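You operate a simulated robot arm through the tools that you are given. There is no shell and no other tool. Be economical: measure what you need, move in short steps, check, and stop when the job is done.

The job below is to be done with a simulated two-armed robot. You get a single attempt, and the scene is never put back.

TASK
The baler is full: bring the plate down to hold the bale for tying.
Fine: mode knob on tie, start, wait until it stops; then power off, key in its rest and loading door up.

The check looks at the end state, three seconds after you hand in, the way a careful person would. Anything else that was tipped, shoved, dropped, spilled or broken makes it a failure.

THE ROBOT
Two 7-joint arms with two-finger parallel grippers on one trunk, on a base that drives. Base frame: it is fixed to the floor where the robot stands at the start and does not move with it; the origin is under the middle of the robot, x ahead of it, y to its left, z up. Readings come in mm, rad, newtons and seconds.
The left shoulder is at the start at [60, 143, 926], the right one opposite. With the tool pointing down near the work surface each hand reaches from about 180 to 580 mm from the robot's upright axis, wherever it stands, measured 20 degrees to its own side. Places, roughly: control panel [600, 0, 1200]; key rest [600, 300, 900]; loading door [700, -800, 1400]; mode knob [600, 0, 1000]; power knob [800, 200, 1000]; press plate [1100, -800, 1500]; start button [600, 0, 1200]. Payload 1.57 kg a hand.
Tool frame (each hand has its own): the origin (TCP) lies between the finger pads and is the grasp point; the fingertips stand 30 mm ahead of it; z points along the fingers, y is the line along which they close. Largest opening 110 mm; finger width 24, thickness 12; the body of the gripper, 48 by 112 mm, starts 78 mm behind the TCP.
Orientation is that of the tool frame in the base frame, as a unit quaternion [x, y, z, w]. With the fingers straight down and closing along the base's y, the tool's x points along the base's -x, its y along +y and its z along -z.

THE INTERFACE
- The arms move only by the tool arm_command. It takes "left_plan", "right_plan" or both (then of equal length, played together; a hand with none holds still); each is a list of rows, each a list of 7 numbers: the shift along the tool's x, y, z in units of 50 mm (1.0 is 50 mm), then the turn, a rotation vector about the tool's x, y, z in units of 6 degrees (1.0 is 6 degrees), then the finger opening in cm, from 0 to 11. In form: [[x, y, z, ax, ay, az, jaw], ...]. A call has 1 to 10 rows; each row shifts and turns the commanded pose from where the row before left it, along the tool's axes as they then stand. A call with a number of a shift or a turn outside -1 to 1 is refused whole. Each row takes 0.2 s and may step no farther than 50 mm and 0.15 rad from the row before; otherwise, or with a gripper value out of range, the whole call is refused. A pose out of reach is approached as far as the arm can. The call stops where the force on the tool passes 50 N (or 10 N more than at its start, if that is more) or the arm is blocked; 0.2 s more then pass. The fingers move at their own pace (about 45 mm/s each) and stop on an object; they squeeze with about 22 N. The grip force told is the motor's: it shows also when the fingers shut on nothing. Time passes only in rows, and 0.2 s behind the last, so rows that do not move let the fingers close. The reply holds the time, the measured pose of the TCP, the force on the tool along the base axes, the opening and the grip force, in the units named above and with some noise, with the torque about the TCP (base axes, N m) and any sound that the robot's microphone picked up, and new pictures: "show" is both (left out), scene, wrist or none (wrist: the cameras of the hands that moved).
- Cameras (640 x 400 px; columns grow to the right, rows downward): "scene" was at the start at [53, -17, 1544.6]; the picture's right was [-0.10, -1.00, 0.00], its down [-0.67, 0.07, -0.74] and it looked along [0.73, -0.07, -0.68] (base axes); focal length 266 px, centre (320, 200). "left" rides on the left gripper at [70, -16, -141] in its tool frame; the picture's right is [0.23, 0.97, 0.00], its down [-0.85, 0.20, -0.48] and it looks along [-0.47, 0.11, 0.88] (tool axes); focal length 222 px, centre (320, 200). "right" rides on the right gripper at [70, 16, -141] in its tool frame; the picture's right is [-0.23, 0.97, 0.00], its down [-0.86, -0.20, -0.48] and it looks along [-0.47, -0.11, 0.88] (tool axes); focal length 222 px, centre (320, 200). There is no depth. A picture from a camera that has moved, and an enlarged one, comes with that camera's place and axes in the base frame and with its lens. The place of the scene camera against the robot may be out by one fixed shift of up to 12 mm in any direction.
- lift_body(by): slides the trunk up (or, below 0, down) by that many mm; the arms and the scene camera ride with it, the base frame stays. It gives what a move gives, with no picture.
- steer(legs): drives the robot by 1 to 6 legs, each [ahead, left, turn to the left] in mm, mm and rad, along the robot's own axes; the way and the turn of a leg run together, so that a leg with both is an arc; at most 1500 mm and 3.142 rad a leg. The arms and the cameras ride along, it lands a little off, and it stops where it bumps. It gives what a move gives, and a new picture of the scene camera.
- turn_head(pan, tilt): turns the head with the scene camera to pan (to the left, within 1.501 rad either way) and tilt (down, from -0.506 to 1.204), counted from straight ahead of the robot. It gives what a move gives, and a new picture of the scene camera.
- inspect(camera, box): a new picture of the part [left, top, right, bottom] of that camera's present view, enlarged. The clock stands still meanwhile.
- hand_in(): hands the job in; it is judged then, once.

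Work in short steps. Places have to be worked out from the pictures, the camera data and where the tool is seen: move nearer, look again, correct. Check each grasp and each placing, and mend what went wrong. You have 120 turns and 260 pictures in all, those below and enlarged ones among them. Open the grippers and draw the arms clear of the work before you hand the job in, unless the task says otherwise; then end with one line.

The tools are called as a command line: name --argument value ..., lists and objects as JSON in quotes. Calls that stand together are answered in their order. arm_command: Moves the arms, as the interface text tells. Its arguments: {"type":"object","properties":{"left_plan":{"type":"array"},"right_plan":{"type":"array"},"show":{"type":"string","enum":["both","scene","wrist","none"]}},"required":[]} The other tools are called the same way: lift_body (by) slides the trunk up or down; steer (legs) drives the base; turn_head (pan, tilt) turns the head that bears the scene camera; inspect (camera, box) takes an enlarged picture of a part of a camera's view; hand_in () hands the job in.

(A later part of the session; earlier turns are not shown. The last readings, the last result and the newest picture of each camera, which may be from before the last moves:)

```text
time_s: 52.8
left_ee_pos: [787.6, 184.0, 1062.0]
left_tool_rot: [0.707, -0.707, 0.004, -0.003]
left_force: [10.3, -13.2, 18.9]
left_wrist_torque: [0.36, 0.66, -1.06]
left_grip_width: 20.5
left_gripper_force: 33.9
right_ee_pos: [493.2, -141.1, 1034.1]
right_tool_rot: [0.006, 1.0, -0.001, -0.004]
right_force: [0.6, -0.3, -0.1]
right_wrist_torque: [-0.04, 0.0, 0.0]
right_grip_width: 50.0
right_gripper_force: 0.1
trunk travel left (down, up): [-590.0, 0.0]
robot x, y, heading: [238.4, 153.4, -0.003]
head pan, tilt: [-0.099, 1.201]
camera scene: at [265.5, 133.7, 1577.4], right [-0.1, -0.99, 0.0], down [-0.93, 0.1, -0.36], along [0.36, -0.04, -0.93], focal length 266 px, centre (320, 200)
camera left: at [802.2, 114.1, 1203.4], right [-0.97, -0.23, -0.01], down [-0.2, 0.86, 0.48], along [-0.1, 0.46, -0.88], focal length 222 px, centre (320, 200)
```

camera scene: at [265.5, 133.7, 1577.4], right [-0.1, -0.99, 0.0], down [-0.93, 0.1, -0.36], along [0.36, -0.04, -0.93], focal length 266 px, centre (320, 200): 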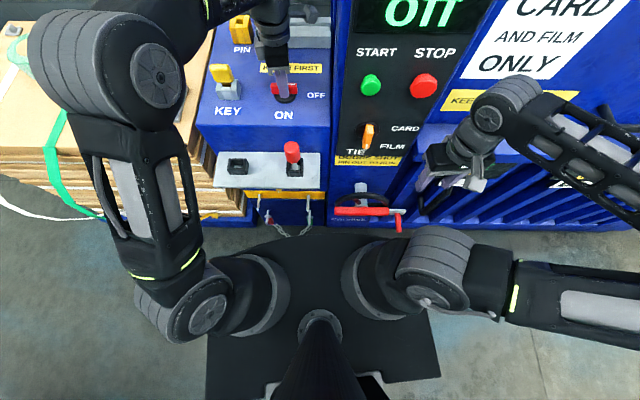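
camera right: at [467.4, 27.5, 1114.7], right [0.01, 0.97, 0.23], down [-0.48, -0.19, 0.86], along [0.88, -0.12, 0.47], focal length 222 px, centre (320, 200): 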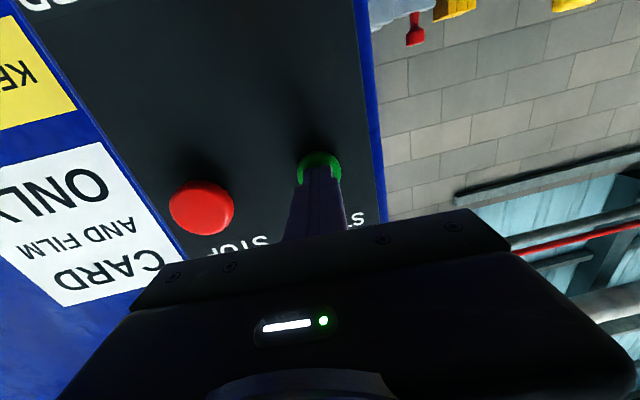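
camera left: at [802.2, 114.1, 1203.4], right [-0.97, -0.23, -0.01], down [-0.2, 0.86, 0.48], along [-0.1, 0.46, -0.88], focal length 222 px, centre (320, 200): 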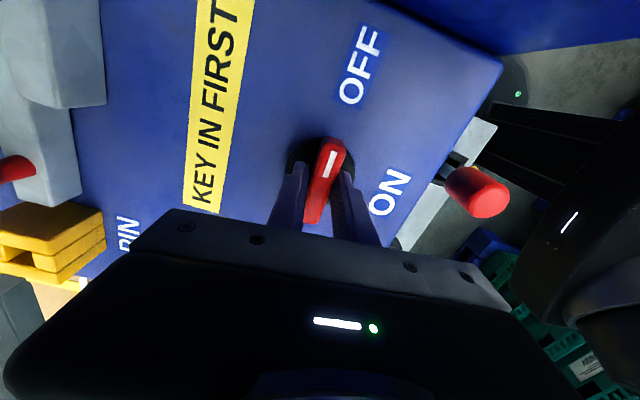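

End stop felt at OFF. I ease, open, rise and rotate the hand back.

arm_command --left_plan '[[0, 0, 0, 0, 0, 0.5, 0], [0, 0, 0, 0, 0, 0, 7], [0, 0, 0, 0, 0, 0, 7], [0, 0, 0, 0, 0, 0, 7], [0, 0, -0.8, 0, 0, 0, 7], [0, 0, -0.2, 0, 0, 1, 7], [0, 0, 0, 0, 0, 1, 7], [0, 0, 0, 0, 0, 1, 7], [0, 0, 0, 0, 0, 1, 7], [0, 0, 0, 0, 0, 1, 7]]'

inspect --camera "scene" --box '[190, 0, 350, 110]'

```text
time_s: 55.0
left_ee_pos: [786.2, 185.5, 1112.4]
left_tool_rot: [-0.476, 0.88, -0.003, 0.002]
left_force: [-0.2, 0.3, 0.0]
left_wrist_torque: [0.0, 0.02, 0.02]
left_grip_width: 70.0
left_gripper_force: 0.1
right_ee_pos: [493.7, -140.2, 1032.9]
right_tool_rot: [0.006, 1.0, -0.003, -0.003]
right_force: [0.0, -0.3, 0.1]
right_wrist_torque: [0.0, -0.04, 0.0]
right_grip_width: 50.3
right_gripper_force: 0.1
trunk travel left (down, up): [-590.0, 0.0]
robot x, y, heading: [244.1, 150.3, -0.001]
head pan, tilt: [-0.099, 1.201]
camera scene: at [265.4, 136.0, 1577.4], right [-0.1, -0.99, 0.0], down [-0.93, 0.09, -0.36], along [0.36, -0.04, -0.93], focal length 266 px, centre (320, 200)
camera left: at [761.0, 118.6, 1253.1], right [-0.94, 0.34, -0.01], down [0.3, 0.83, 0.48], along [0.17, 0.45, -0.88], focal length 222 px, centre (320, 200)
```

scene: 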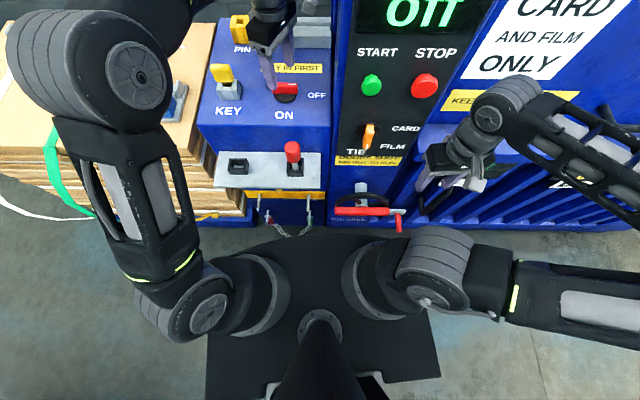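
left: 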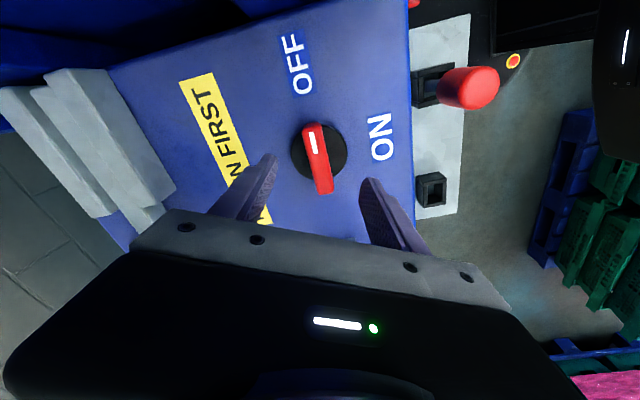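

```text
3.64 times, centred on (270, 55) of scene
camera zoom: at [265.4, 136.0, 1577.4], right [-0.1, -0.99, 0.0], down [-0.93, 0.09, -0.36], along [0.36, -0.04, -0.93], focal length 968 px, centre (502, 727)
```

zoom: 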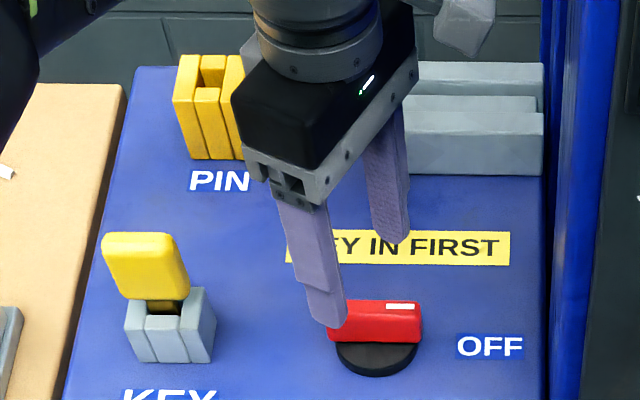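

Power is OFF and the knob is marked OFF. I rotate the hand back, raise it and draw back to look at the key.

arm_command --left_plan '[[0, 0, 0, 0, 0, 1, 11], [0, 0, 0, 0, 0, 1, 11], [0, 0, 0, 0, 0, 1, 11], [0, 0, 0, 0, 0, 1, 11], [0, 0, 0, 0, 0, 1, 11], [0, 0, 0, 0, 0, 1, 11], [0, 0, 0, 0, 0, 1, 11], [0, 0, 0, 0, 0, 1, 11], [0, 0, 0, 0, 0, 1, 11], [0, 0, 0, 0, 0, 0.5, 11]]' --show "none"

arm_command --left_plan '[[0.9, 0, 0, 0, 0, 0, 11], [0.9, 0, 0, 0, 0, 0, 11], [0.4, 0, -0.8, 0, 0, 0, 11], [0, 1, 0, 0, 0, 0, 11], [0, 1, 0, 0, 0, 0, 11], [0, 0.9, 0, 0, 0, 0, 11]]'

inspect --camera "left" --box '[200, 90, 440, 240]'

```text
time_s: 57.1
left_ee_pos: [786.2, 184.8, 1112.1]
left_tool_rot: [0.003, 1.0, -0.002, 0.003]
left_force: [0.0, -0.3, 0.2]
left_wrist_torque: [0.0, -0.01, -0.01]
left_grip_width: 109.9
left_gripper_force: 0.0
right_ee_pos: [493.5, -140.1, 1032.9]
right_tool_rot: [0.007, 1.0, -0.002, -0.004]
right_force: [0.4, 0.3, 0.2]
right_wrist_torque: [0.01, -0.02, -0.03]
right_grip_width: 50.1
right_gripper_force: 0.0
trunk travel left (down, up): [-590.0, 0.0]
robot x, y, heading: [242.3, 148.2, 0.003]
head pan, tilt: [-0.099, 1.201]
```

```text
time_s: 58.5
left_ee_pos: [674.4, 329.4, 1148.7]
left_tool_rot: [0.002, 1.0, -0.002, 0.004]
left_force: [-0.3, 1.1, 1.0]
left_wrist_torque: [-0.03, 0.02, 0.02]
left_grip_width: 110.0
left_gripper_force: 0.1
right_ee_pos: [494.0, -140.6, 1034.1]
right_tool_rot: [0.005, 1.0, -0.002, -0.004]
right_force: [-0.8, 0.3, -0.2]
right_wrist_torque: [-0.02, 0.02, 0.03]
right_grip_width: 49.9
right_gripper_force: 0.0
trunk travel left (down, up): [-590.0, 0.0]
robot x, y, heading: [240.1, 151.5, -0.0]
head pan, tilt: [-0.099, 1.201]
camera scene: at [265.2, 137.2, 1577.4], right [-0.1, -0.99, 0.0], down [-0.93, 0.09, -0.36], along [0.36, -0.04, -0.93], focal length 266 px, centre (320, 200)
camera left: at [602.7, 315.1, 1290.6], right [-0.22, 0.97, 0.0], down [0.85, 0.2, 0.48], along [0.47, 0.1, -0.87], focal length 222 px, centre (320, 200)
```

scene: 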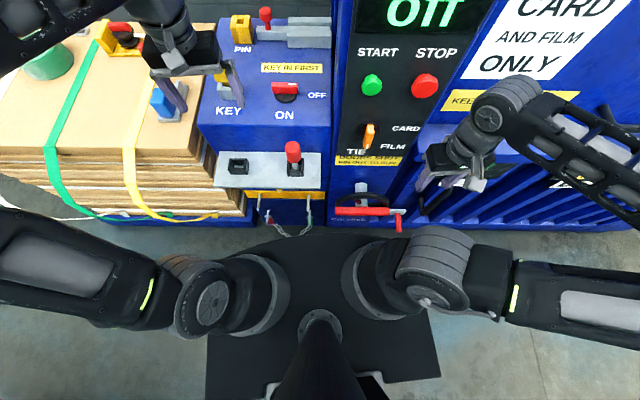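
left: 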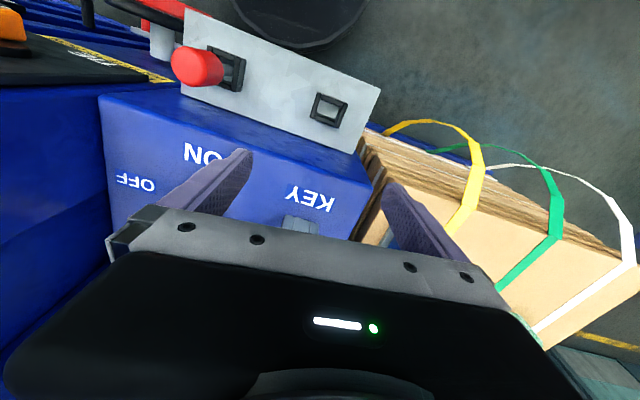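

```text
2.67 times, centred on (320, 165) of left
camera zoom: at [602.7, 315.1, 1290.6], right [-0.22, 0.97, 0.0], down [0.85, 0.2, 0.48], along [0.47, 0.1, -0.87], focal length 592 px, centre (320, 293)
```

zoom: 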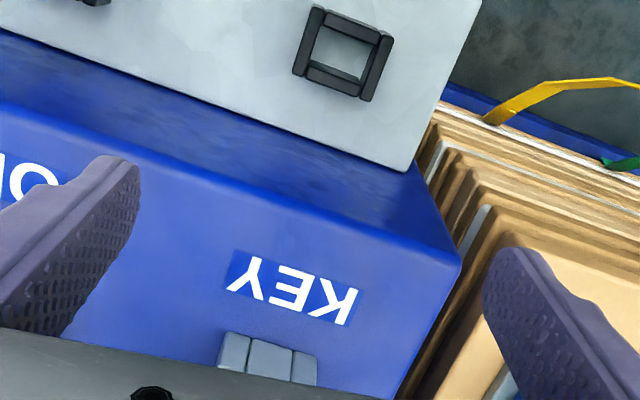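

Rest socket ≈ [643, 340, 905]. Now I enlarge the key in the scene view to know its shape.

arm_command --left_plan '[[0, 0.9, 0, 0, 0, 0, 11], [0, 0.9, 0, 0, 0, 0, 11]]' --show "none"

inspect --camera "scene" --box '[195, 50, 255, 110]'

inspect --camera "scene" --box '[210, 135, 320, 200]'

```text
time_s: 59.1
left_ee_pos: [674.2, 420.2, 1149.7]
left_tool_rot: [0.002, 1.0, -0.001, 0.003]
left_force: [-0.7, 0.3, 0.2]
left_wrist_torque: [0.01, 0.01, 0.01]
left_grip_width: 109.8
left_gripper_force: 0.1
right_ee_pos: [494.1, -139.9, 1034.7]
right_tool_rot: [0.006, 1.0, -0.002, -0.003]
right_force: [0.1, 0.6, 0.3]
right_wrist_torque: [0.01, -0.03, 0.02]
right_grip_width: 50.4
right_gripper_force: 0.1
trunk travel left (down, up): [-590.0, 0.0]
robot x, y, heading: [234.0, 148.0, 0.001]
head pan, tilt: [-0.099, 1.201]
```

```text
6.67 times, centred on (225, 80) of scene
camera zoom: at [265.4, 136.1, 1577.4], right [-0.1, -0.99, 0.0], down [-0.93, 0.09, -0.36], along [0.36, -0.04, -0.93], focal length 1776 px, centre (953, 1000)
```

zoom: 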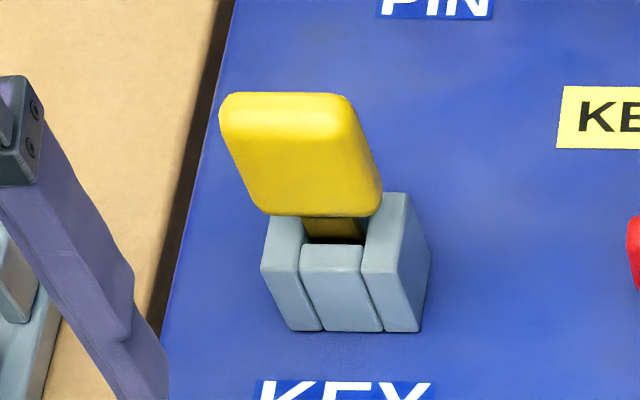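

```text
5.82 times, centred on (265, 168) of scene
camera zoom: at [265.4, 136.1, 1577.4], right [-0.1, -0.99, 0.0], down [-0.93, 0.09, -0.36], along [0.36, -0.04, -0.93], focal length 1550 px, centre (640, 389)
```

zoom: 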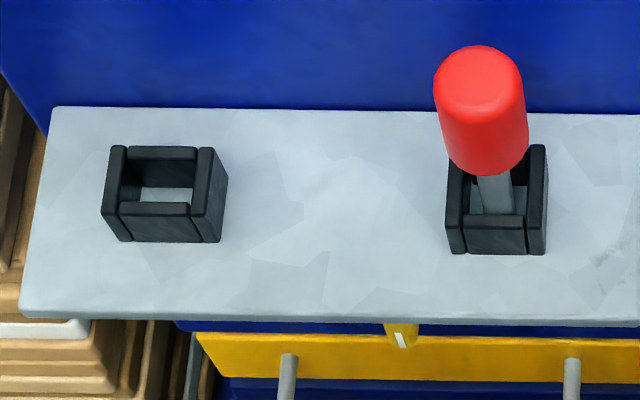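

Key body ≈ 50 mm wide in y, centre [811, 330], z 1064–1100. I move above it at 1150 and check.

arm_command --left_plan '[[0, -0.9, 0, 0, 0, 0, 11], [0, -0.9, 0, 0, 0, 0, 11], [-0.9, 0, 0, 0, 0, 0, 11], [-0.9, 0, 0, 0, 0, 0, 11], [-0.9, 0, 0, 0, 0, 0, 11]]'

inspect --camera "scene" --box '[170, 20, 290, 120]'

```text
time_s: 60.4
left_ee_pos: [799.9, 322.8, 1150.2]
left_tool_rot: [0.005, 1.0, -0.002, 0.004]
left_force: [0.0, -1.8, -0.3]
left_wrist_torque: [0.12, -0.03, 0.0]
left_grip_width: 109.9
left_gripper_force: 0.1
left hand out of reach, approached as far as the arm can: row 5
right_ee_pos: [493.9, -143.2, 1032.5]
right_tool_rot: [0.007, 1.0, 0.0, -0.003]
right_force: [-0.6, -0.3, 0.4]
right_wrist_torque: [-0.01, 0.04, -0.01]
right_grip_width: 50.2
right_gripper_force: 0.0
trunk travel left (down, up): [-590.0, 0.0]
robot x, y, heading: [238.6, 146.5, -0.006]
head pan, tilt: [-0.099, 1.201]
camera scene: at [265.6, 132.2, 1577.2], right [-0.1, -0.99, 0.0], down [-0.93, 0.1, -0.36], along [0.36, -0.03, -0.93], focal length 266 px, centre (320, 200)
camera left: at [727.5, 307.8, 1290.5], right [-0.22, 0.98, -0.01], down [0.85, 0.19, 0.49], along [0.48, 0.1, -0.87], focal length 222 px, centre (320, 200)
```

scene: 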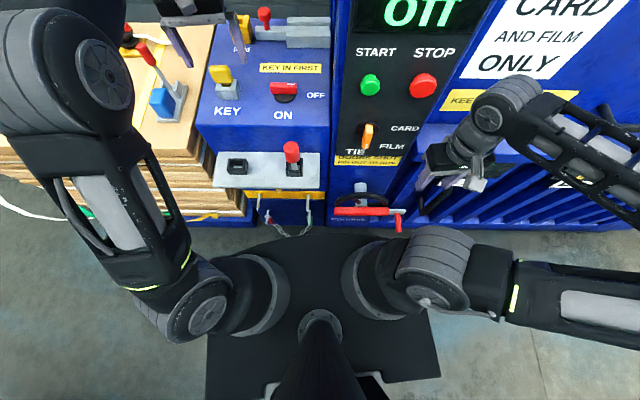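
left: 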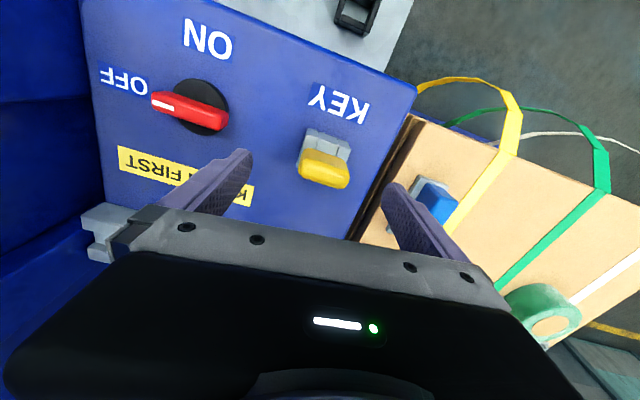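

```text
4.00 times, centred on (230, 70) of scene
camera zoom: at [265.6, 132.2, 1577.2], right [-0.1, -0.99, 0.0], down [-0.93, 0.1, -0.36], along [0.36, -0.03, -0.93], focal length 1065 px, centre (680, 720)
```

zoom: 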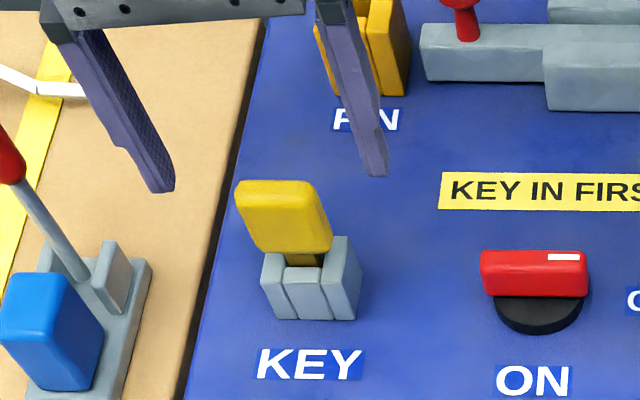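

I enlarge the wrist view of the key for accuracy.

inspect --camera "left" --box '[270, 110, 390, 200]'

```text
4.44 times, centred on (330, 155) of left
camera zoom: at [727.5, 307.8, 1290.5], right [-0.22, 0.98, -0.01], down [0.85, 0.19, 0.49], along [0.48, 0.1, -0.87], focal length 987 px, centre (276, 400)
```

zoom: 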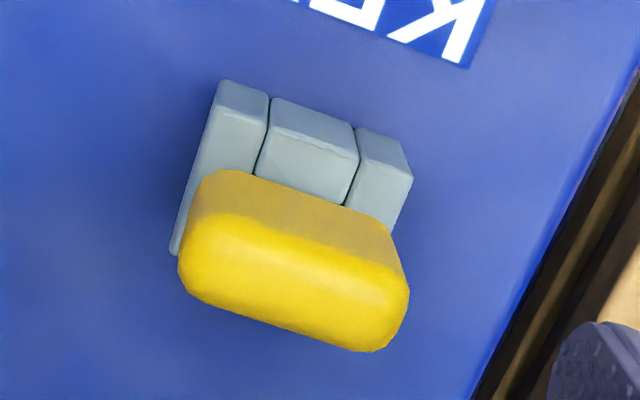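

Key top centre ≈ [799, 327, 1107]. I shift +4 mm y and lower to tips at ~1078.

arm_command --left_plan '[[0, 0.09, 0.4, 0, 0, 0, 10], [0, 0, 0.3, 0, 0, 0, 9], [0, 0, 0.14, 0, 0, 0, 8]]' --show "wrist"

inspect --camera "scene" --box '[170, 20, 290, 120]'

```text
time_s: 61.1
left_ee_pos: [800.7, 332.9, 1109.2]
left_tool_rot: [0.001, 1.0, -0.001, 0.004]
left_force: [0.3, -0.4, -0.2]
left_wrist_torque: [-0.01, 0.0, -0.03]
left_grip_width: 79.8
left_gripper_force: 0.1
right_ee_pos: [493.3, -139.9, 1033.2]
right_tool_rot: [0.006, 1.0, -0.002, -0.004]
right_force: [0.3, 0.5, -0.2]
right_wrist_torque: [0.02, 0.02, 0.0]
right_grip_width: 50.0
right_gripper_force: 0.0
trunk travel left (down, up): [-590.0, 0.0]
robot x, y, heading: [241.1, 146.5, -0.001]
head pan, tilt: [-0.099, 1.201]
camera left: at [729.9, 318.1, 1250.4], right [-0.22, 0.97, 0.0], down [0.85, 0.2, 0.48], along [0.47, 0.11, -0.87], focal length 222 px, centre (320, 200)
```

left: 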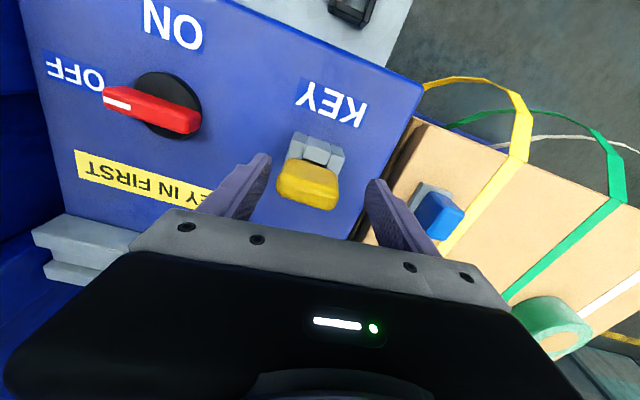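

```text
4.00 times, centred on (230, 70) of scene
camera zoom: at [265.4, 135.4, 1577.4], right [-0.1, -0.99, 0.0], down [-0.93, 0.1, -0.36], along [0.36, -0.04, -0.93], focal length 1065 px, centre (680, 720)
```

zoom: 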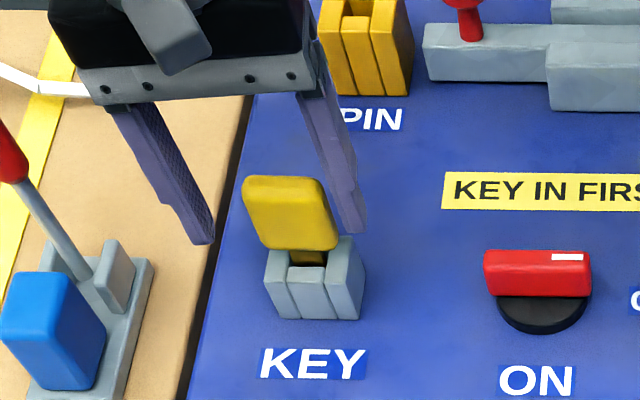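

The key centre is at y ≈ 326; I shift −6 mm, +2 mm x and close.

arm_command --left_plan '[[-0.04, -0.12, 0, 0, 0, 0, 8], [0, 0, 0, 0, 0, 0, 4], [0, 0, 0, 0, 0, 0, 0], [0, 0, 0, 0, 0, 0, 0], [0, 0, 0, 0, 0, 0, 0]]' --show "wrist"

inspect --camera "scene" --box '[170, 20, 290, 120]'

```text
time_s: 62.4
left_ee_pos: [803.5, 327.3, 1110.2]
left_tool_rot: [0.001, 1.0, -0.001, 0.003]
left_force: [0.2, 0.4, -0.7]
left_wrist_torque: [-0.01, 0.01, -0.02]
left_grip_width: 47.3
left_gripper_force: 21.8
right_ee_pos: [494.3, -139.4, 1034.4]
right_tool_rot: [0.006, 1.0, -0.002, -0.004]
right_force: [-0.5, -0.2, -1.1]
right_wrist_torque: [0.02, 0.01, 0.04]
right_grip_width: 50.1
right_gripper_force: 0.0
trunk travel left (down, up): [-590.0, 0.0]
robot x, y, heading: [239.5, 150.3, -0.004]
head pan, tilt: [-0.099, 1.201]
camera left: at [731.8, 312.0, 1250.3], right [-0.23, 0.97, 0.0], down [0.85, 0.2, 0.48], along [0.47, 0.11, -0.87], focal length 222 px, centre (320, 200)
```

left: 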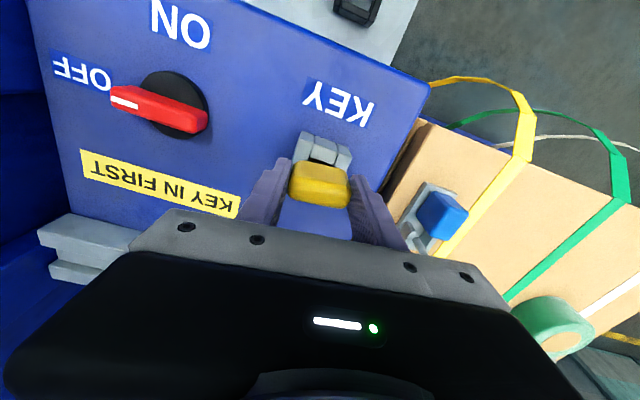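

```text
4.00 times, centred on (230, 70) of scene
camera zoom: at [265.4, 135.9, 1577.4], right [-0.1, -0.99, 0.0], down [-0.93, 0.09, -0.36], along [0.36, -0.04, -0.93], focal length 1065 px, centre (680, 720)
```

zoom: 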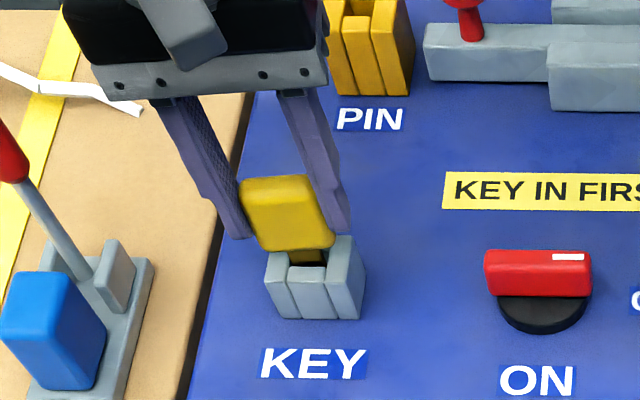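

The key is gripped (47 mm). I lift 35 mm straight up and look.

arm_command --left_plan '[[0, 0, -0.2, 0, 0, 0, 0], [0, 0, -0.25, 0, 0, 0, 0], [0, 0, -0.25, 0, 0, 0, 0]]' --show "wrist"

inspect --camera "scene" --box '[170, 20, 290, 120]'

```text
time_s: 63.1
left_ee_pos: [801.9, 328.8, 1145.0]
left_tool_rot: [-0.001, 1.0, -0.002, 0.004]
left_force: [0.0, -0.7, -0.5]
left_wrist_torque: [0.02, 0.02, 0.0]
left_grip_width: 47.1
left_gripper_force: 21.5
right_ee_pos: [492.6, -141.1, 1033.0]
right_tool_rot: [0.006, 1.0, -0.002, -0.003]
right_force: [-0.1, -0.6, 0.6]
right_wrist_torque: [0.02, 0.04, 0.0]
right_grip_width: 50.2
right_gripper_force: 0.0
trunk travel left (down, up): [-590.0, 0.0]
robot x, y, heading: [241.4, 151.6, 0.001]
head pan, tilt: [-0.099, 1.201]
camera left: at [731.4, 313.2, 1285.2], right [-0.23, 0.97, 0.0], down [0.85, 0.2, 0.48], along [0.47, 0.11, -0.87], focal length 222 px, centre (320, 200)
```

left: 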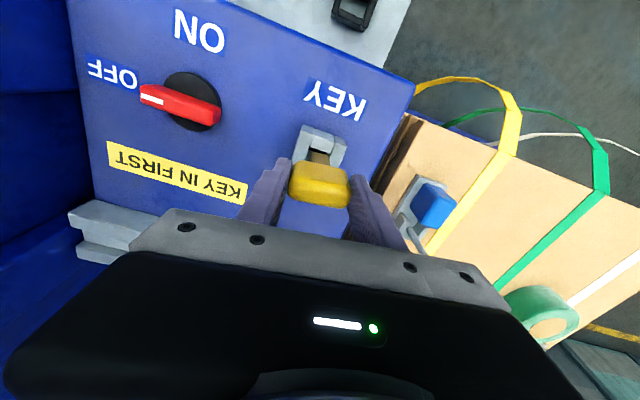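

```text
4.00 times, centred on (230, 70) of scene
camera zoom: at [265.2, 136.0, 1577.4], right [-0.1, -0.99, 0.0], down [-0.93, 0.09, -0.36], along [0.36, -0.04, -0.93], focal length 1065 px, centre (680, 720)
```

zoom: 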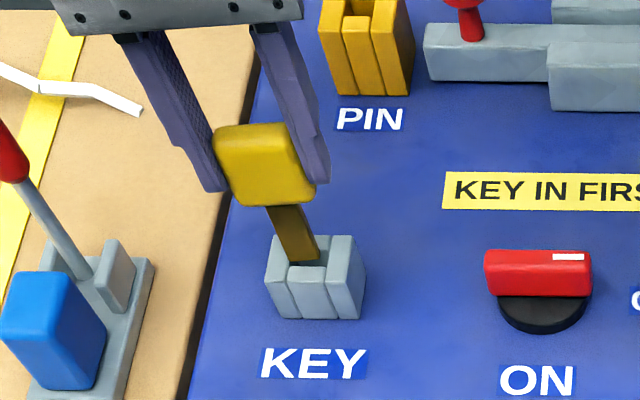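

The key slides up freely. I try for a further 25 mm up.

arm_command --left_plan '[[0, 0, -0.25, 0, 0, 0, 0], [0, 0, -0.25, 0, 0, 0, 0]]' --show "wrist"

inspect --camera "scene" --box '[170, 20, 290, 120]'

inspect --camera "left" --box '[260, 100, 380, 210]'

```text
time_s: 63.8
left_ee_pos: [802.9, 328.4, 1144.1]
left_tool_rot: [0.0, 1.0, -0.002, 0.004]
left_force: [-0.6, 0.7, -0.9]
left_wrist_torque: [0.03, 0.0, 0.03]
left_grip_width: 47.4
left_gripper_force: 21.9
left hand out of reach, approached as far as the arm can: row 1, 2
right_ee_pos: [493.4, -139.3, 1032.5]
right_tool_rot: [0.006, 1.0, -0.002, -0.004]
right_force: [-0.6, -0.2, 0.8]
right_wrist_torque: [0.0, 0.02, 0.02]
right_grip_width: 50.4
right_gripper_force: 0.1
trunk travel left (down, up): [-590.0, 0.0]
robot x, y, heading: [240.3, 148.5, -0.003]
head pan, tilt: [-0.099, 1.201]
camera left: at [731.6, 313.0, 1285.0], right [-0.23, 0.97, 0.0], down [0.85, 0.2, 0.48], along [0.47, 0.11, -0.87], focal length 222 px, centre (320, 200)
```

left: 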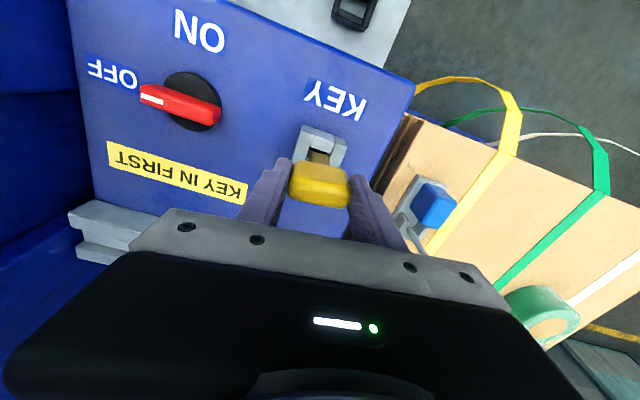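

```text
4.00 times, centred on (230, 70) of scene
camera zoom: at [265.5, 136.0, 1577.4], right [-0.1, -0.99, 0.0], down [-0.93, 0.09, -0.36], along [0.36, -0.04, -0.93], focal length 1065 px, centre (680, 720)
```

zoom: 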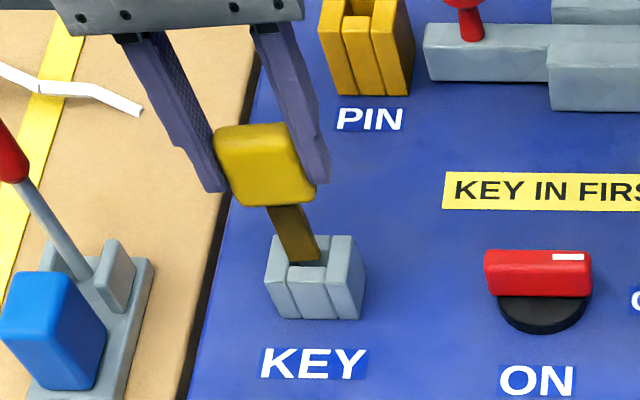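

```text
3.64 times, centred on (320, 155) of left
camera zoom: at [731.6, 313.0, 1285.0], right [-0.23, 0.97, 0.0], down [0.85, 0.2, 0.48], along [0.47, 0.11, -0.87], focal length 808 px, centre (320, 364)
```

zoom: 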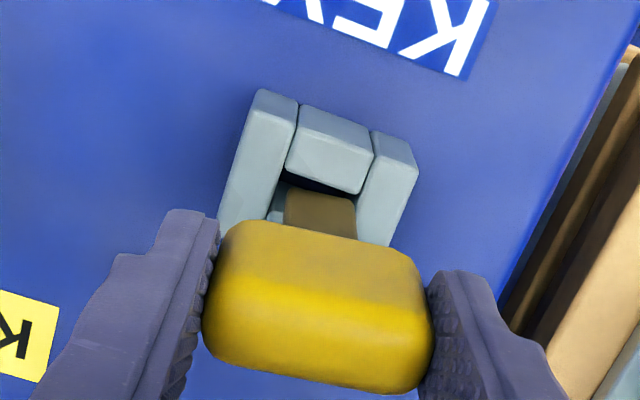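

The arm's height limit stops me. I set the key back down, reopen, regrip with the hand tilted 24° (wrist further back and lower), which leaves height to spare.

arm_command --left_plan '[[0, 0, 0.25, 0, 0, 0, 0], [0, 0, 0.25, 0, 0, 0, 0], [0, 0, 0.2, 0, 0, 0, 0], [0, 0, 0, 0, 0, 0, 8], [0, 0, 0, 0, 0, 0, 8], [0.05, 0, 0, 0, -1, 0, 8], [0.05, 0, 0, 0, -1, 0, 8], [0.05, 0, 0, 0, -1, 0, 8], [0.05, 0, 0, 0, -1, 0, 8]]' --show "wrist"

inspect --camera "scene" --box '[170, 20, 290, 120]'

```text
time_s: 65.8
left_ee_pos: [794.7, 329.2, 1106.8]
left_tool_rot: [0.0, 0.977, -0.002, 0.213]
left_force: [-0.3, -0.3, -0.2]
left_wrist_torque: [-0.01, -0.02, -0.07]
left_grip_width: 80.0
left_gripper_force: 0.1
right_ee_pos: [493.3, -141.3, 1033.0]
right_tool_rot: [0.006, 1.0, -0.002, -0.004]
right_force: [0.6, -0.1, 0.3]
right_wrist_torque: [0.0, 0.04, 0.02]
right_grip_width: 49.7
right_gripper_force: 0.1
trunk travel left (down, up): [-590.0, 0.0]
robot x, y, heading: [241.4, 152.6, -0.003]
head pan, tilt: [-0.099, 1.201]
camera left: at [671.3, 313.5, 1206.7], right [-0.2, 0.97, -0.1], down [0.58, 0.2, 0.79], along [0.79, 0.1, -0.61], focal length 222 px, centre (320, 200)
```

left: 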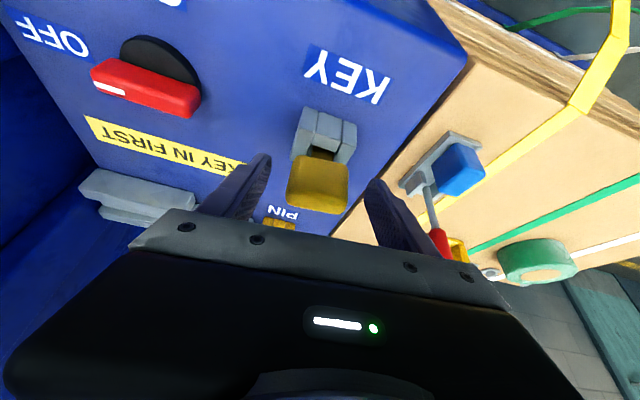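

```text
4.00 times, centred on (230, 70) of scene
camera zoom: at [264.9, 136.2, 1577.4], right [-0.1, -0.99, 0.0], down [-0.93, 0.09, -0.36], along [0.36, -0.04, -0.93], focal length 1065 px, centre (680, 720)
```

zoom: 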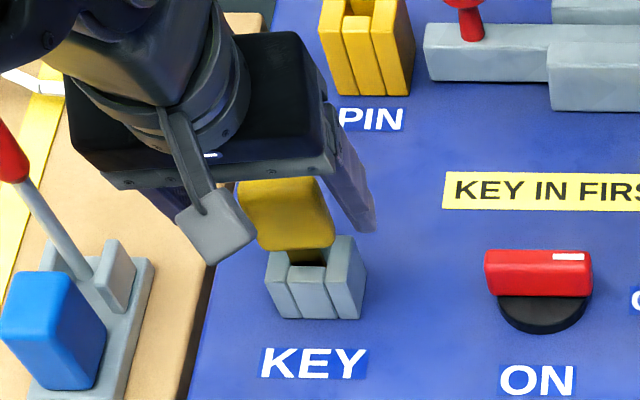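

The key's centre lies ~22 mm ahead of the TCP between the fingers; I close and lift 20 mm.

arm_command --left_plan '[[0, 0, 0, 0, 0, 0, 0], [0, 0, 0, 0, 0, 0, 0], [0, 0, 0, 0, 0, 0, 0], [0, 0, 0, 0, 0, 0, 0], [-0.08, 0, -0.18, 0, 0, 0, 0], [-0.08, 0, -0.18, 0, 0, 0, 0]]' --show "none"

inspect --camera "scene" --box '[170, 20, 290, 120]'

```text
time_s: 67.2
left_ee_pos: [791.6, 329.4, 1127.1]
left_tool_rot: [0.001, 0.977, -0.002, 0.213]
left_force: [-0.3, 0.2, -0.7]
left_wrist_torque: [-0.03, -0.05, 0.02]
left_grip_width: 47.3
left_gripper_force: 22.3
right_ee_pos: [494.0, -139.6, 1033.7]
right_tool_rot: [0.006, 1.0, -0.002, -0.003]
right_force: [-0.1, 0.6, 0.6]
right_wrist_torque: [0.01, 0.04, 0.02]
right_grip_width: 50.0
right_gripper_force: 0.0
trunk travel left (down, up): [-590.0, 0.0]
robot x, y, heading: [238.9, 150.1, -0.001]
head pan, tilt: [-0.099, 1.201]
```

```text
4.00 times, centred on (230, 70) of scene
camera zoom: at [265.5, 136.0, 1577.4], right [-0.1, -0.99, 0.0], down [-0.93, 0.09, -0.36], along [0.36, -0.04, -0.93], focal length 1065 px, centre (680, 720)
```

zoom: 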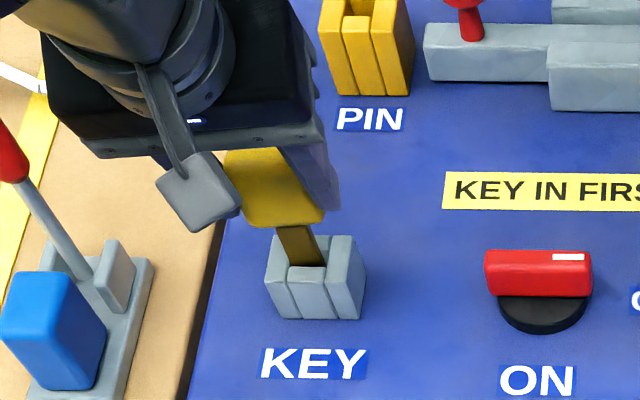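

It lifts well. I raise it another 65 mm vertically and check that it is clear.

arm_command --left_plan '[[-0.19, 0, -0.4, 0, 0, 0, 0], [-0.19, 0, -0.4, 0, 0, 0, 0], [-0.19, 0, -0.4, 0, 0, 0, 0]]'

inspect --camera "scene" --box '[170, 0, 290, 100]'

```text
time_s: 68.0
left_ee_pos: [792.7, 329.5, 1193.4]
left_tool_rot: [0.001, 0.977, -0.002, 0.211]
left_force: [-0.4, 0.2, -0.2]
left_wrist_torque: [-0.01, 0.01, -0.04]
left_grip_width: 47.3
left_gripper_force: 21.7
right_ee_pos: [493.8, -139.9, 1033.1]
right_tool_rot: [0.006, 1.0, -0.002, -0.003]
right_force: [0.7, 0.6, 0.0]
right_wrist_torque: [-0.02, -0.04, 0.03]
right_grip_width: 50.3
right_gripper_force: 0.1
trunk travel left (down, up): [-590.0, 0.0]
robot x, y, heading: [243.5, 149.3, -0.004]
head pan, tilt: [-0.099, 1.201]
camera scene: at [265.0, 136.0, 1577.4], right [-0.1, -0.99, 0.0], down [-0.93, 0.09, -0.36], along [0.36, -0.04, -0.93], focal length 266 px, centre (320, 200)
camera left: at [671.1, 313.8, 1293.9], right [-0.2, 0.97, -0.1], down [0.58, 0.2, 0.79], along [0.79, 0.11, -0.61], focal length 222 px, centre (320, 200)
```

scene: 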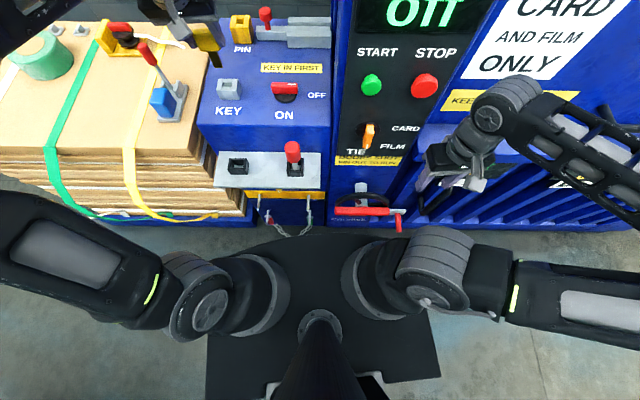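
left: 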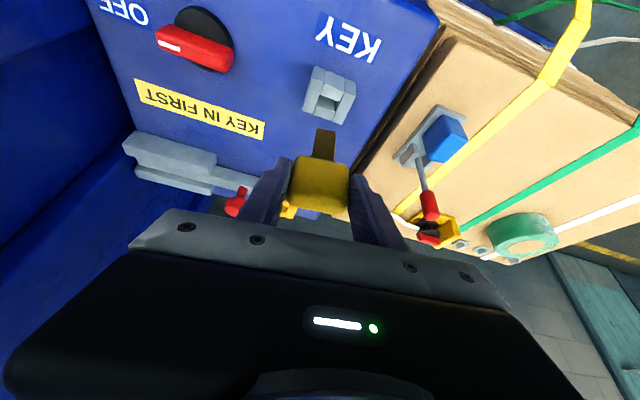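

```text
4.00 times, centred on (230, 50) of scene
camera zoom: at [265.0, 136.0, 1577.4], right [-0.1, -0.99, 0.0], down [-0.93, 0.09, -0.36], along [0.36, -0.04, -0.93], focal length 1065 px, centre (680, 800)
```

zoom: 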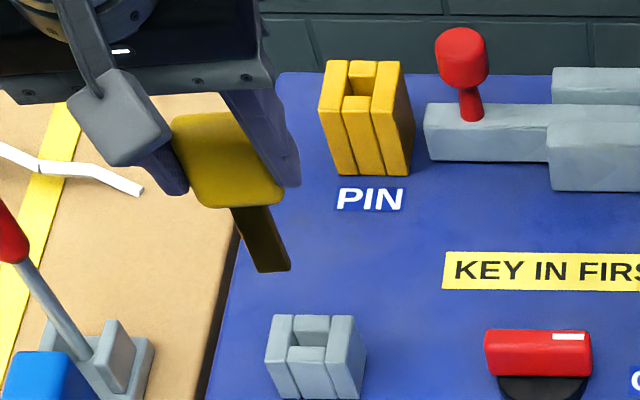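

The key is out and held. I carry it back over the rest: 156 mm back, 11 mm left, then 90 mm down, and check.

arm_command --left_plan '[[0.71, 0.06, -0.322, 0, 0, 0, 0], [0.71, 0.06, -0.322, 0, 0, 0, 0], [0.71, 0.06, -0.322, 0, 0, 0, 0], [0.71, 0.04, -0.322, 0, 0, 0, 0], [0.372, 0, 0.82, 0, 0, 0, 0], [0.372, 0, 0.82, 0, 0, 0, 0]]'

inspect --camera "scene" --box '[180, 100, 300, 200]'

inspect --camera "left" --box '[250, 50, 400, 200]'

```text
time_s: 69.3
left_ee_pos: [637.9, 340.7, 1102.3]
left_tool_rot: [0.001, 0.977, -0.001, 0.213]
left_force: [0.5, -0.6, -0.7]
left_wrist_torque: [-0.01, 0.01, 0.02]
left_grip_width: 47.3
left_gripper_force: 22.1
right_ee_pos: [493.1, -140.1, 1033.3]
right_tool_rot: [0.006, 1.0, -0.001, -0.003]
right_force: [0.0, -0.6, -0.4]
right_wrist_torque: [0.01, 0.03, 0.01]
right_grip_width: 50.0
right_gripper_force: 0.0
trunk travel left (down, up): [-590.0, 0.0]
robot x, y, heading: [242.6, 149.7, -0.003]
head pan, tilt: [-0.099, 1.201]
camera scene: at [265.3, 136.0, 1577.4], right [-0.1, -0.99, 0.0], down [-0.93, 0.09, -0.36], along [0.36, -0.04, -0.93], focal length 266 px, centre (320, 200)
camera left: at [515.8, 325.4, 1202.3], right [-0.2, 0.97, -0.1], down [0.58, 0.2, 0.79], along [0.79, 0.11, -0.61], focal length 222 px, centre (320, 200)
```

scene: 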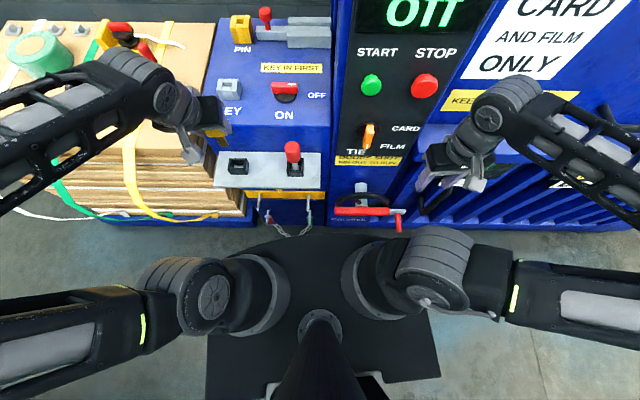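
left: 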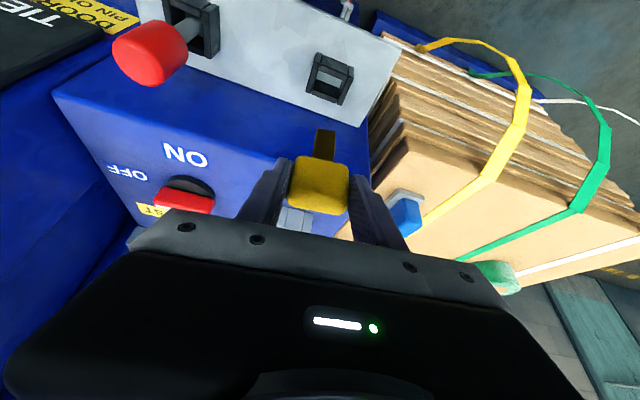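

```text
4.00 times, centred on (240, 150) of scene
camera zoom: at [265.3, 136.0, 1577.4], right [-0.1, -0.99, 0.0], down [-0.93, 0.09, -0.36], along [0.36, -0.04, -0.93], focal length 1065 px, centre (640, 400)
```

zoom: 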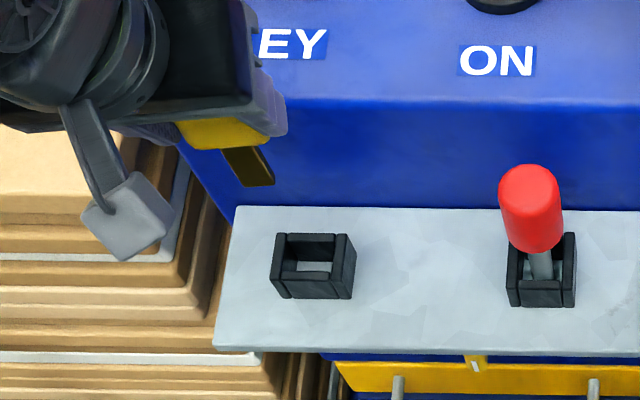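

```text
2.67 times, centred on (325, 125) of left
camera zoom: at [515.8, 325.4, 1202.3], right [-0.2, 0.97, -0.1], down [0.58, 0.2, 0.79], along [0.79, 0.11, -0.61], focal length 592 px, centre (307, 400)
```

zoom: 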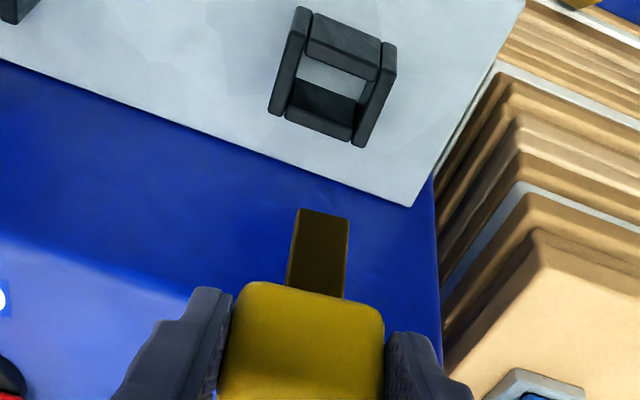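

Shank tip at ≈[645, 342, 1018], socket ≈[641, 338, top ~928]. I correct −4/−3.5 mm and go down 75 mm, then look.

arm_command --left_plan '[[0.073, -0.07, -0.033, 0, 0, 0, 0], [0.31, 0, 0.68, 0, 0, 0, 0], [0.31, 0, 0.68, 0, 0, 0, 0]]'

inspect --camera "scene" --box '[180, 100, 300, 200]'

inspect --camera "left" --box '[250, 50, 400, 200]'

```text
time_s: 70.2
left_ee_pos: [635.3, 337.8, 1028.0]
left_tool_rot: [0.0, 0.977, -0.003, 0.212]
left_force: [-0.6, 0.4, 0.0]
left_wrist_torque: [0.01, -0.03, -0.01]
left_grip_width: 47.4
left_gripper_force: 21.4
right_ee_pos: [493.5, -140.3, 1034.1]
right_tool_rot: [0.007, 1.0, -0.002, -0.003]
right_force: [-0.4, -0.8, 0.9]
right_wrist_torque: [0.02, -0.01, -0.03]
right_grip_width: 50.2
right_gripper_force: 0.0
trunk travel left (down, up): [-590.0, 0.0]
robot x, y, heading: [238.5, 154.1, -0.002]
head pan, tilt: [-0.099, 1.201]
camera scene: at [265.8, 136.0, 1577.4], right [-0.1, -0.99, 0.0], down [-0.93, 0.09, -0.36], along [0.36, -0.04, -0.93], focal length 266 px, centre (320, 200)
camera left: at [512.8, 322.6, 1128.1], right [-0.21, 0.97, -0.1], down [0.58, 0.2, 0.79], along [0.79, 0.11, -0.61], focal length 222 px, centre (320, 200)
```

scene: 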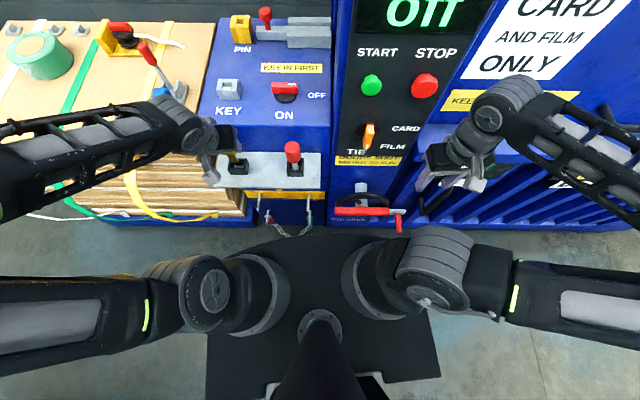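
left: 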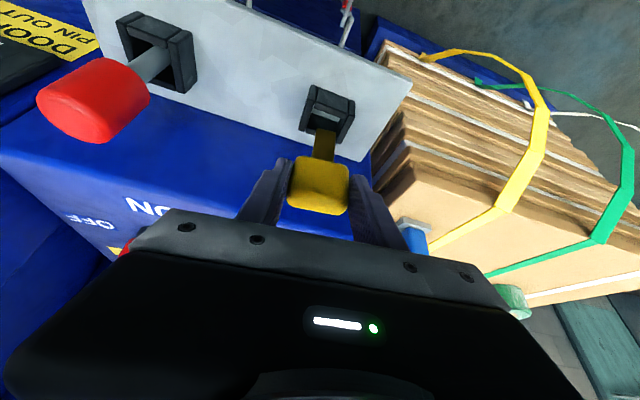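

```text
4.00 times, centred on (240, 150) of scene
camera zoom: at [265.8, 136.0, 1577.4], right [-0.1, -0.99, 0.0], down [-0.93, 0.09, -0.36], along [0.36, -0.04, -0.93], focal length 1065 px, centre (640, 400)
```

zoom: 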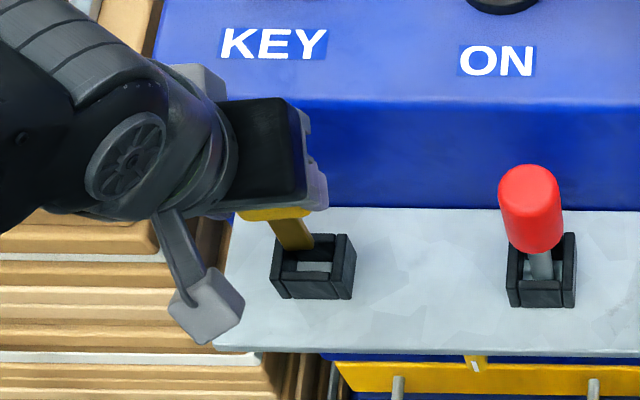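

```text
2.67 times, centred on (325, 125) of left
camera zoom: at [512.8, 322.6, 1128.1], right [-0.21, 0.97, -0.1], down [0.58, 0.2, 0.79], along [0.79, 0.11, -0.61], focal length 592 px, centre (307, 400)
```

zoom: 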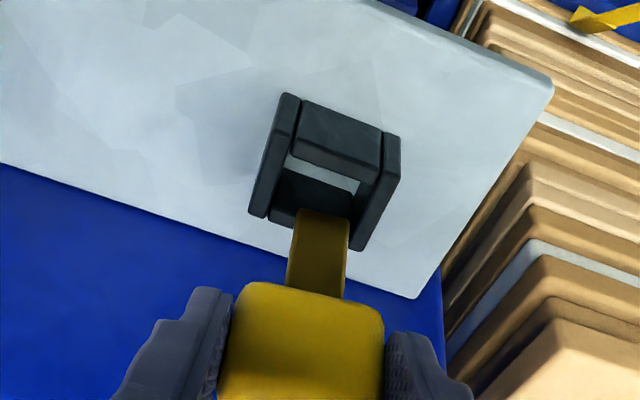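

Rim centre ≈[642, 338, 922] and the shank is nearly over it. I shift −2 mm x and descend 40 mm with force watch.

arm_command --left_plan '[[0.036, 0, -0.016, 0, 0, 0, 0], [0.124, 0, 0.273, 0, 0, 0, 0], [0.124, 0, 0.273, 0, 0, 0, 0], [0.083, 0, 0.182, 0, 0, 0, 0]]' --show "none"

inspect --camera "scene" --box '[180, 100, 300, 200]'

inspect --camera "left" --box '[250, 50, 400, 200]'

```text
time_s: 71.2
left_ee_pos: [642.1, 335.9, 993.8]
left_tool_rot: [0.001, 0.978, -0.001, 0.211]
left_force: [-9.0, 2.0, 1.3]
left_wrist_torque: [0.11, 0.58, -0.05]
left_grip_width: 47.9
left_gripper_force: 22.3
left hand out of reach, approached as far as the arm can: row 2, 3
right_ee_pos: [492.4, -140.6, 1033.5]
right_tool_rot: [0.006, 1.0, -0.002, -0.002]
right_force: [0.2, 0.4, 0.0]
right_wrist_torque: [0.05, 0.02, 0.04]
right_grip_width: 50.0
right_gripper_force: 0.1
trunk travel left (down, up): [-590.0, 0.0]
robot x, y, heading: [239.6, 151.9, -0.003]
head pan, tilt: [-0.099, 1.201]
```

```text
4.00 times, centred on (240, 150) of scene
camera zoom: at [264.1, 136.3, 1577.5], right [-0.1, -0.99, 0.0], down [-0.93, 0.09, -0.36], along [0.36, -0.04, -0.93], focal length 1065 px, centre (640, 400)
```

zoom: 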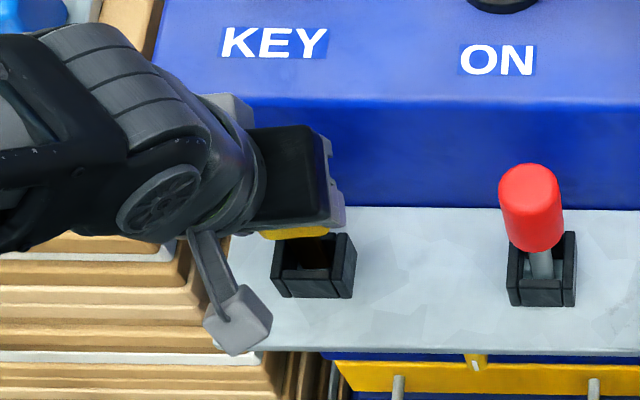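

```text
2.67 times, centred on (325, 125) of left
camera zoom: at [520.7, 321.0, 1093.7], right [-0.21, 0.97, -0.1], down [0.58, 0.2, 0.79], along [0.79, 0.11, -0.61], focal length 592 px, centre (307, 400)
```

zoom: 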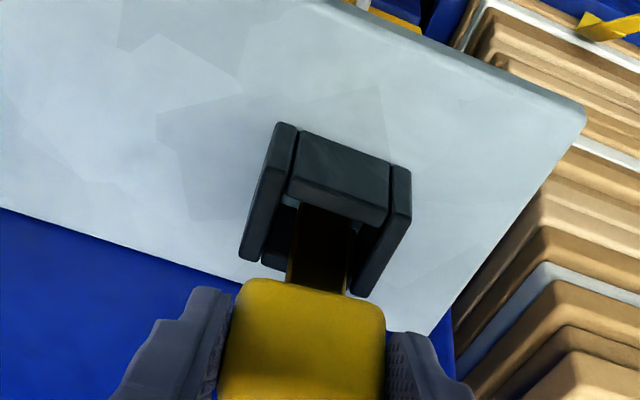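

The shank entered the socket (tip ~12 mm below the rim) but the arm is at its limit there. I lower by the trunk instead, 15 mm.

lift_body --by -15

inspect --camera "left" --box '[250, 50, 400, 200]'

```text
time_s: 71.8
left_ee_pos: [646.3, 334.9, 980.4]
left_tool_rot: [0.001, 0.977, -0.002, 0.214]
left_force: [1.7, 1.9, 14.9]
left_wrist_torque: [0.13, -0.36, -0.05]
left_grip_width: 47.4
left_gripper_force: 22.6
right_ee_pos: [493.3, -140.1, 1018.4]
right_tool_rot: [0.006, 1.0, -0.002, -0.003]
right_force: [0.0, 0.3, 0.5]
right_wrist_torque: [0.01, -0.05, 0.02]
right_grip_width: 49.9
right_gripper_force: 0.0
trunk travel left (down, up): [-575.0, 15.0]
robot x, y, heading: [240.2, 153.8, -0.003]
head pan, tilt: [-0.099, 1.201]
```

```text
2.67 times, centred on (325, 125) of left
camera zoom: at [523.0, 320.2, 1080.1], right [-0.2, 0.97, -0.1], down [0.58, 0.2, 0.79], along [0.79, 0.1, -0.6], focal length 592 px, centre (307, 400)
```

zoom: 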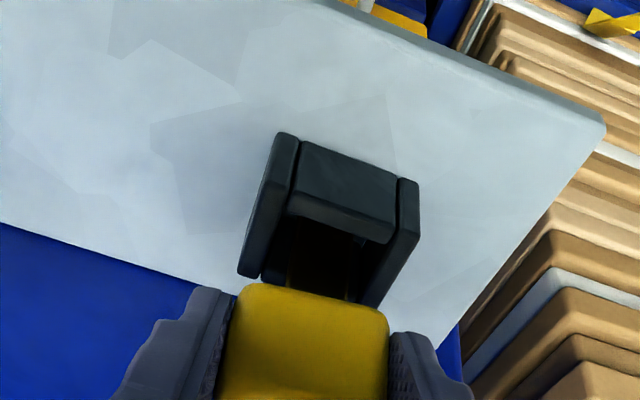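

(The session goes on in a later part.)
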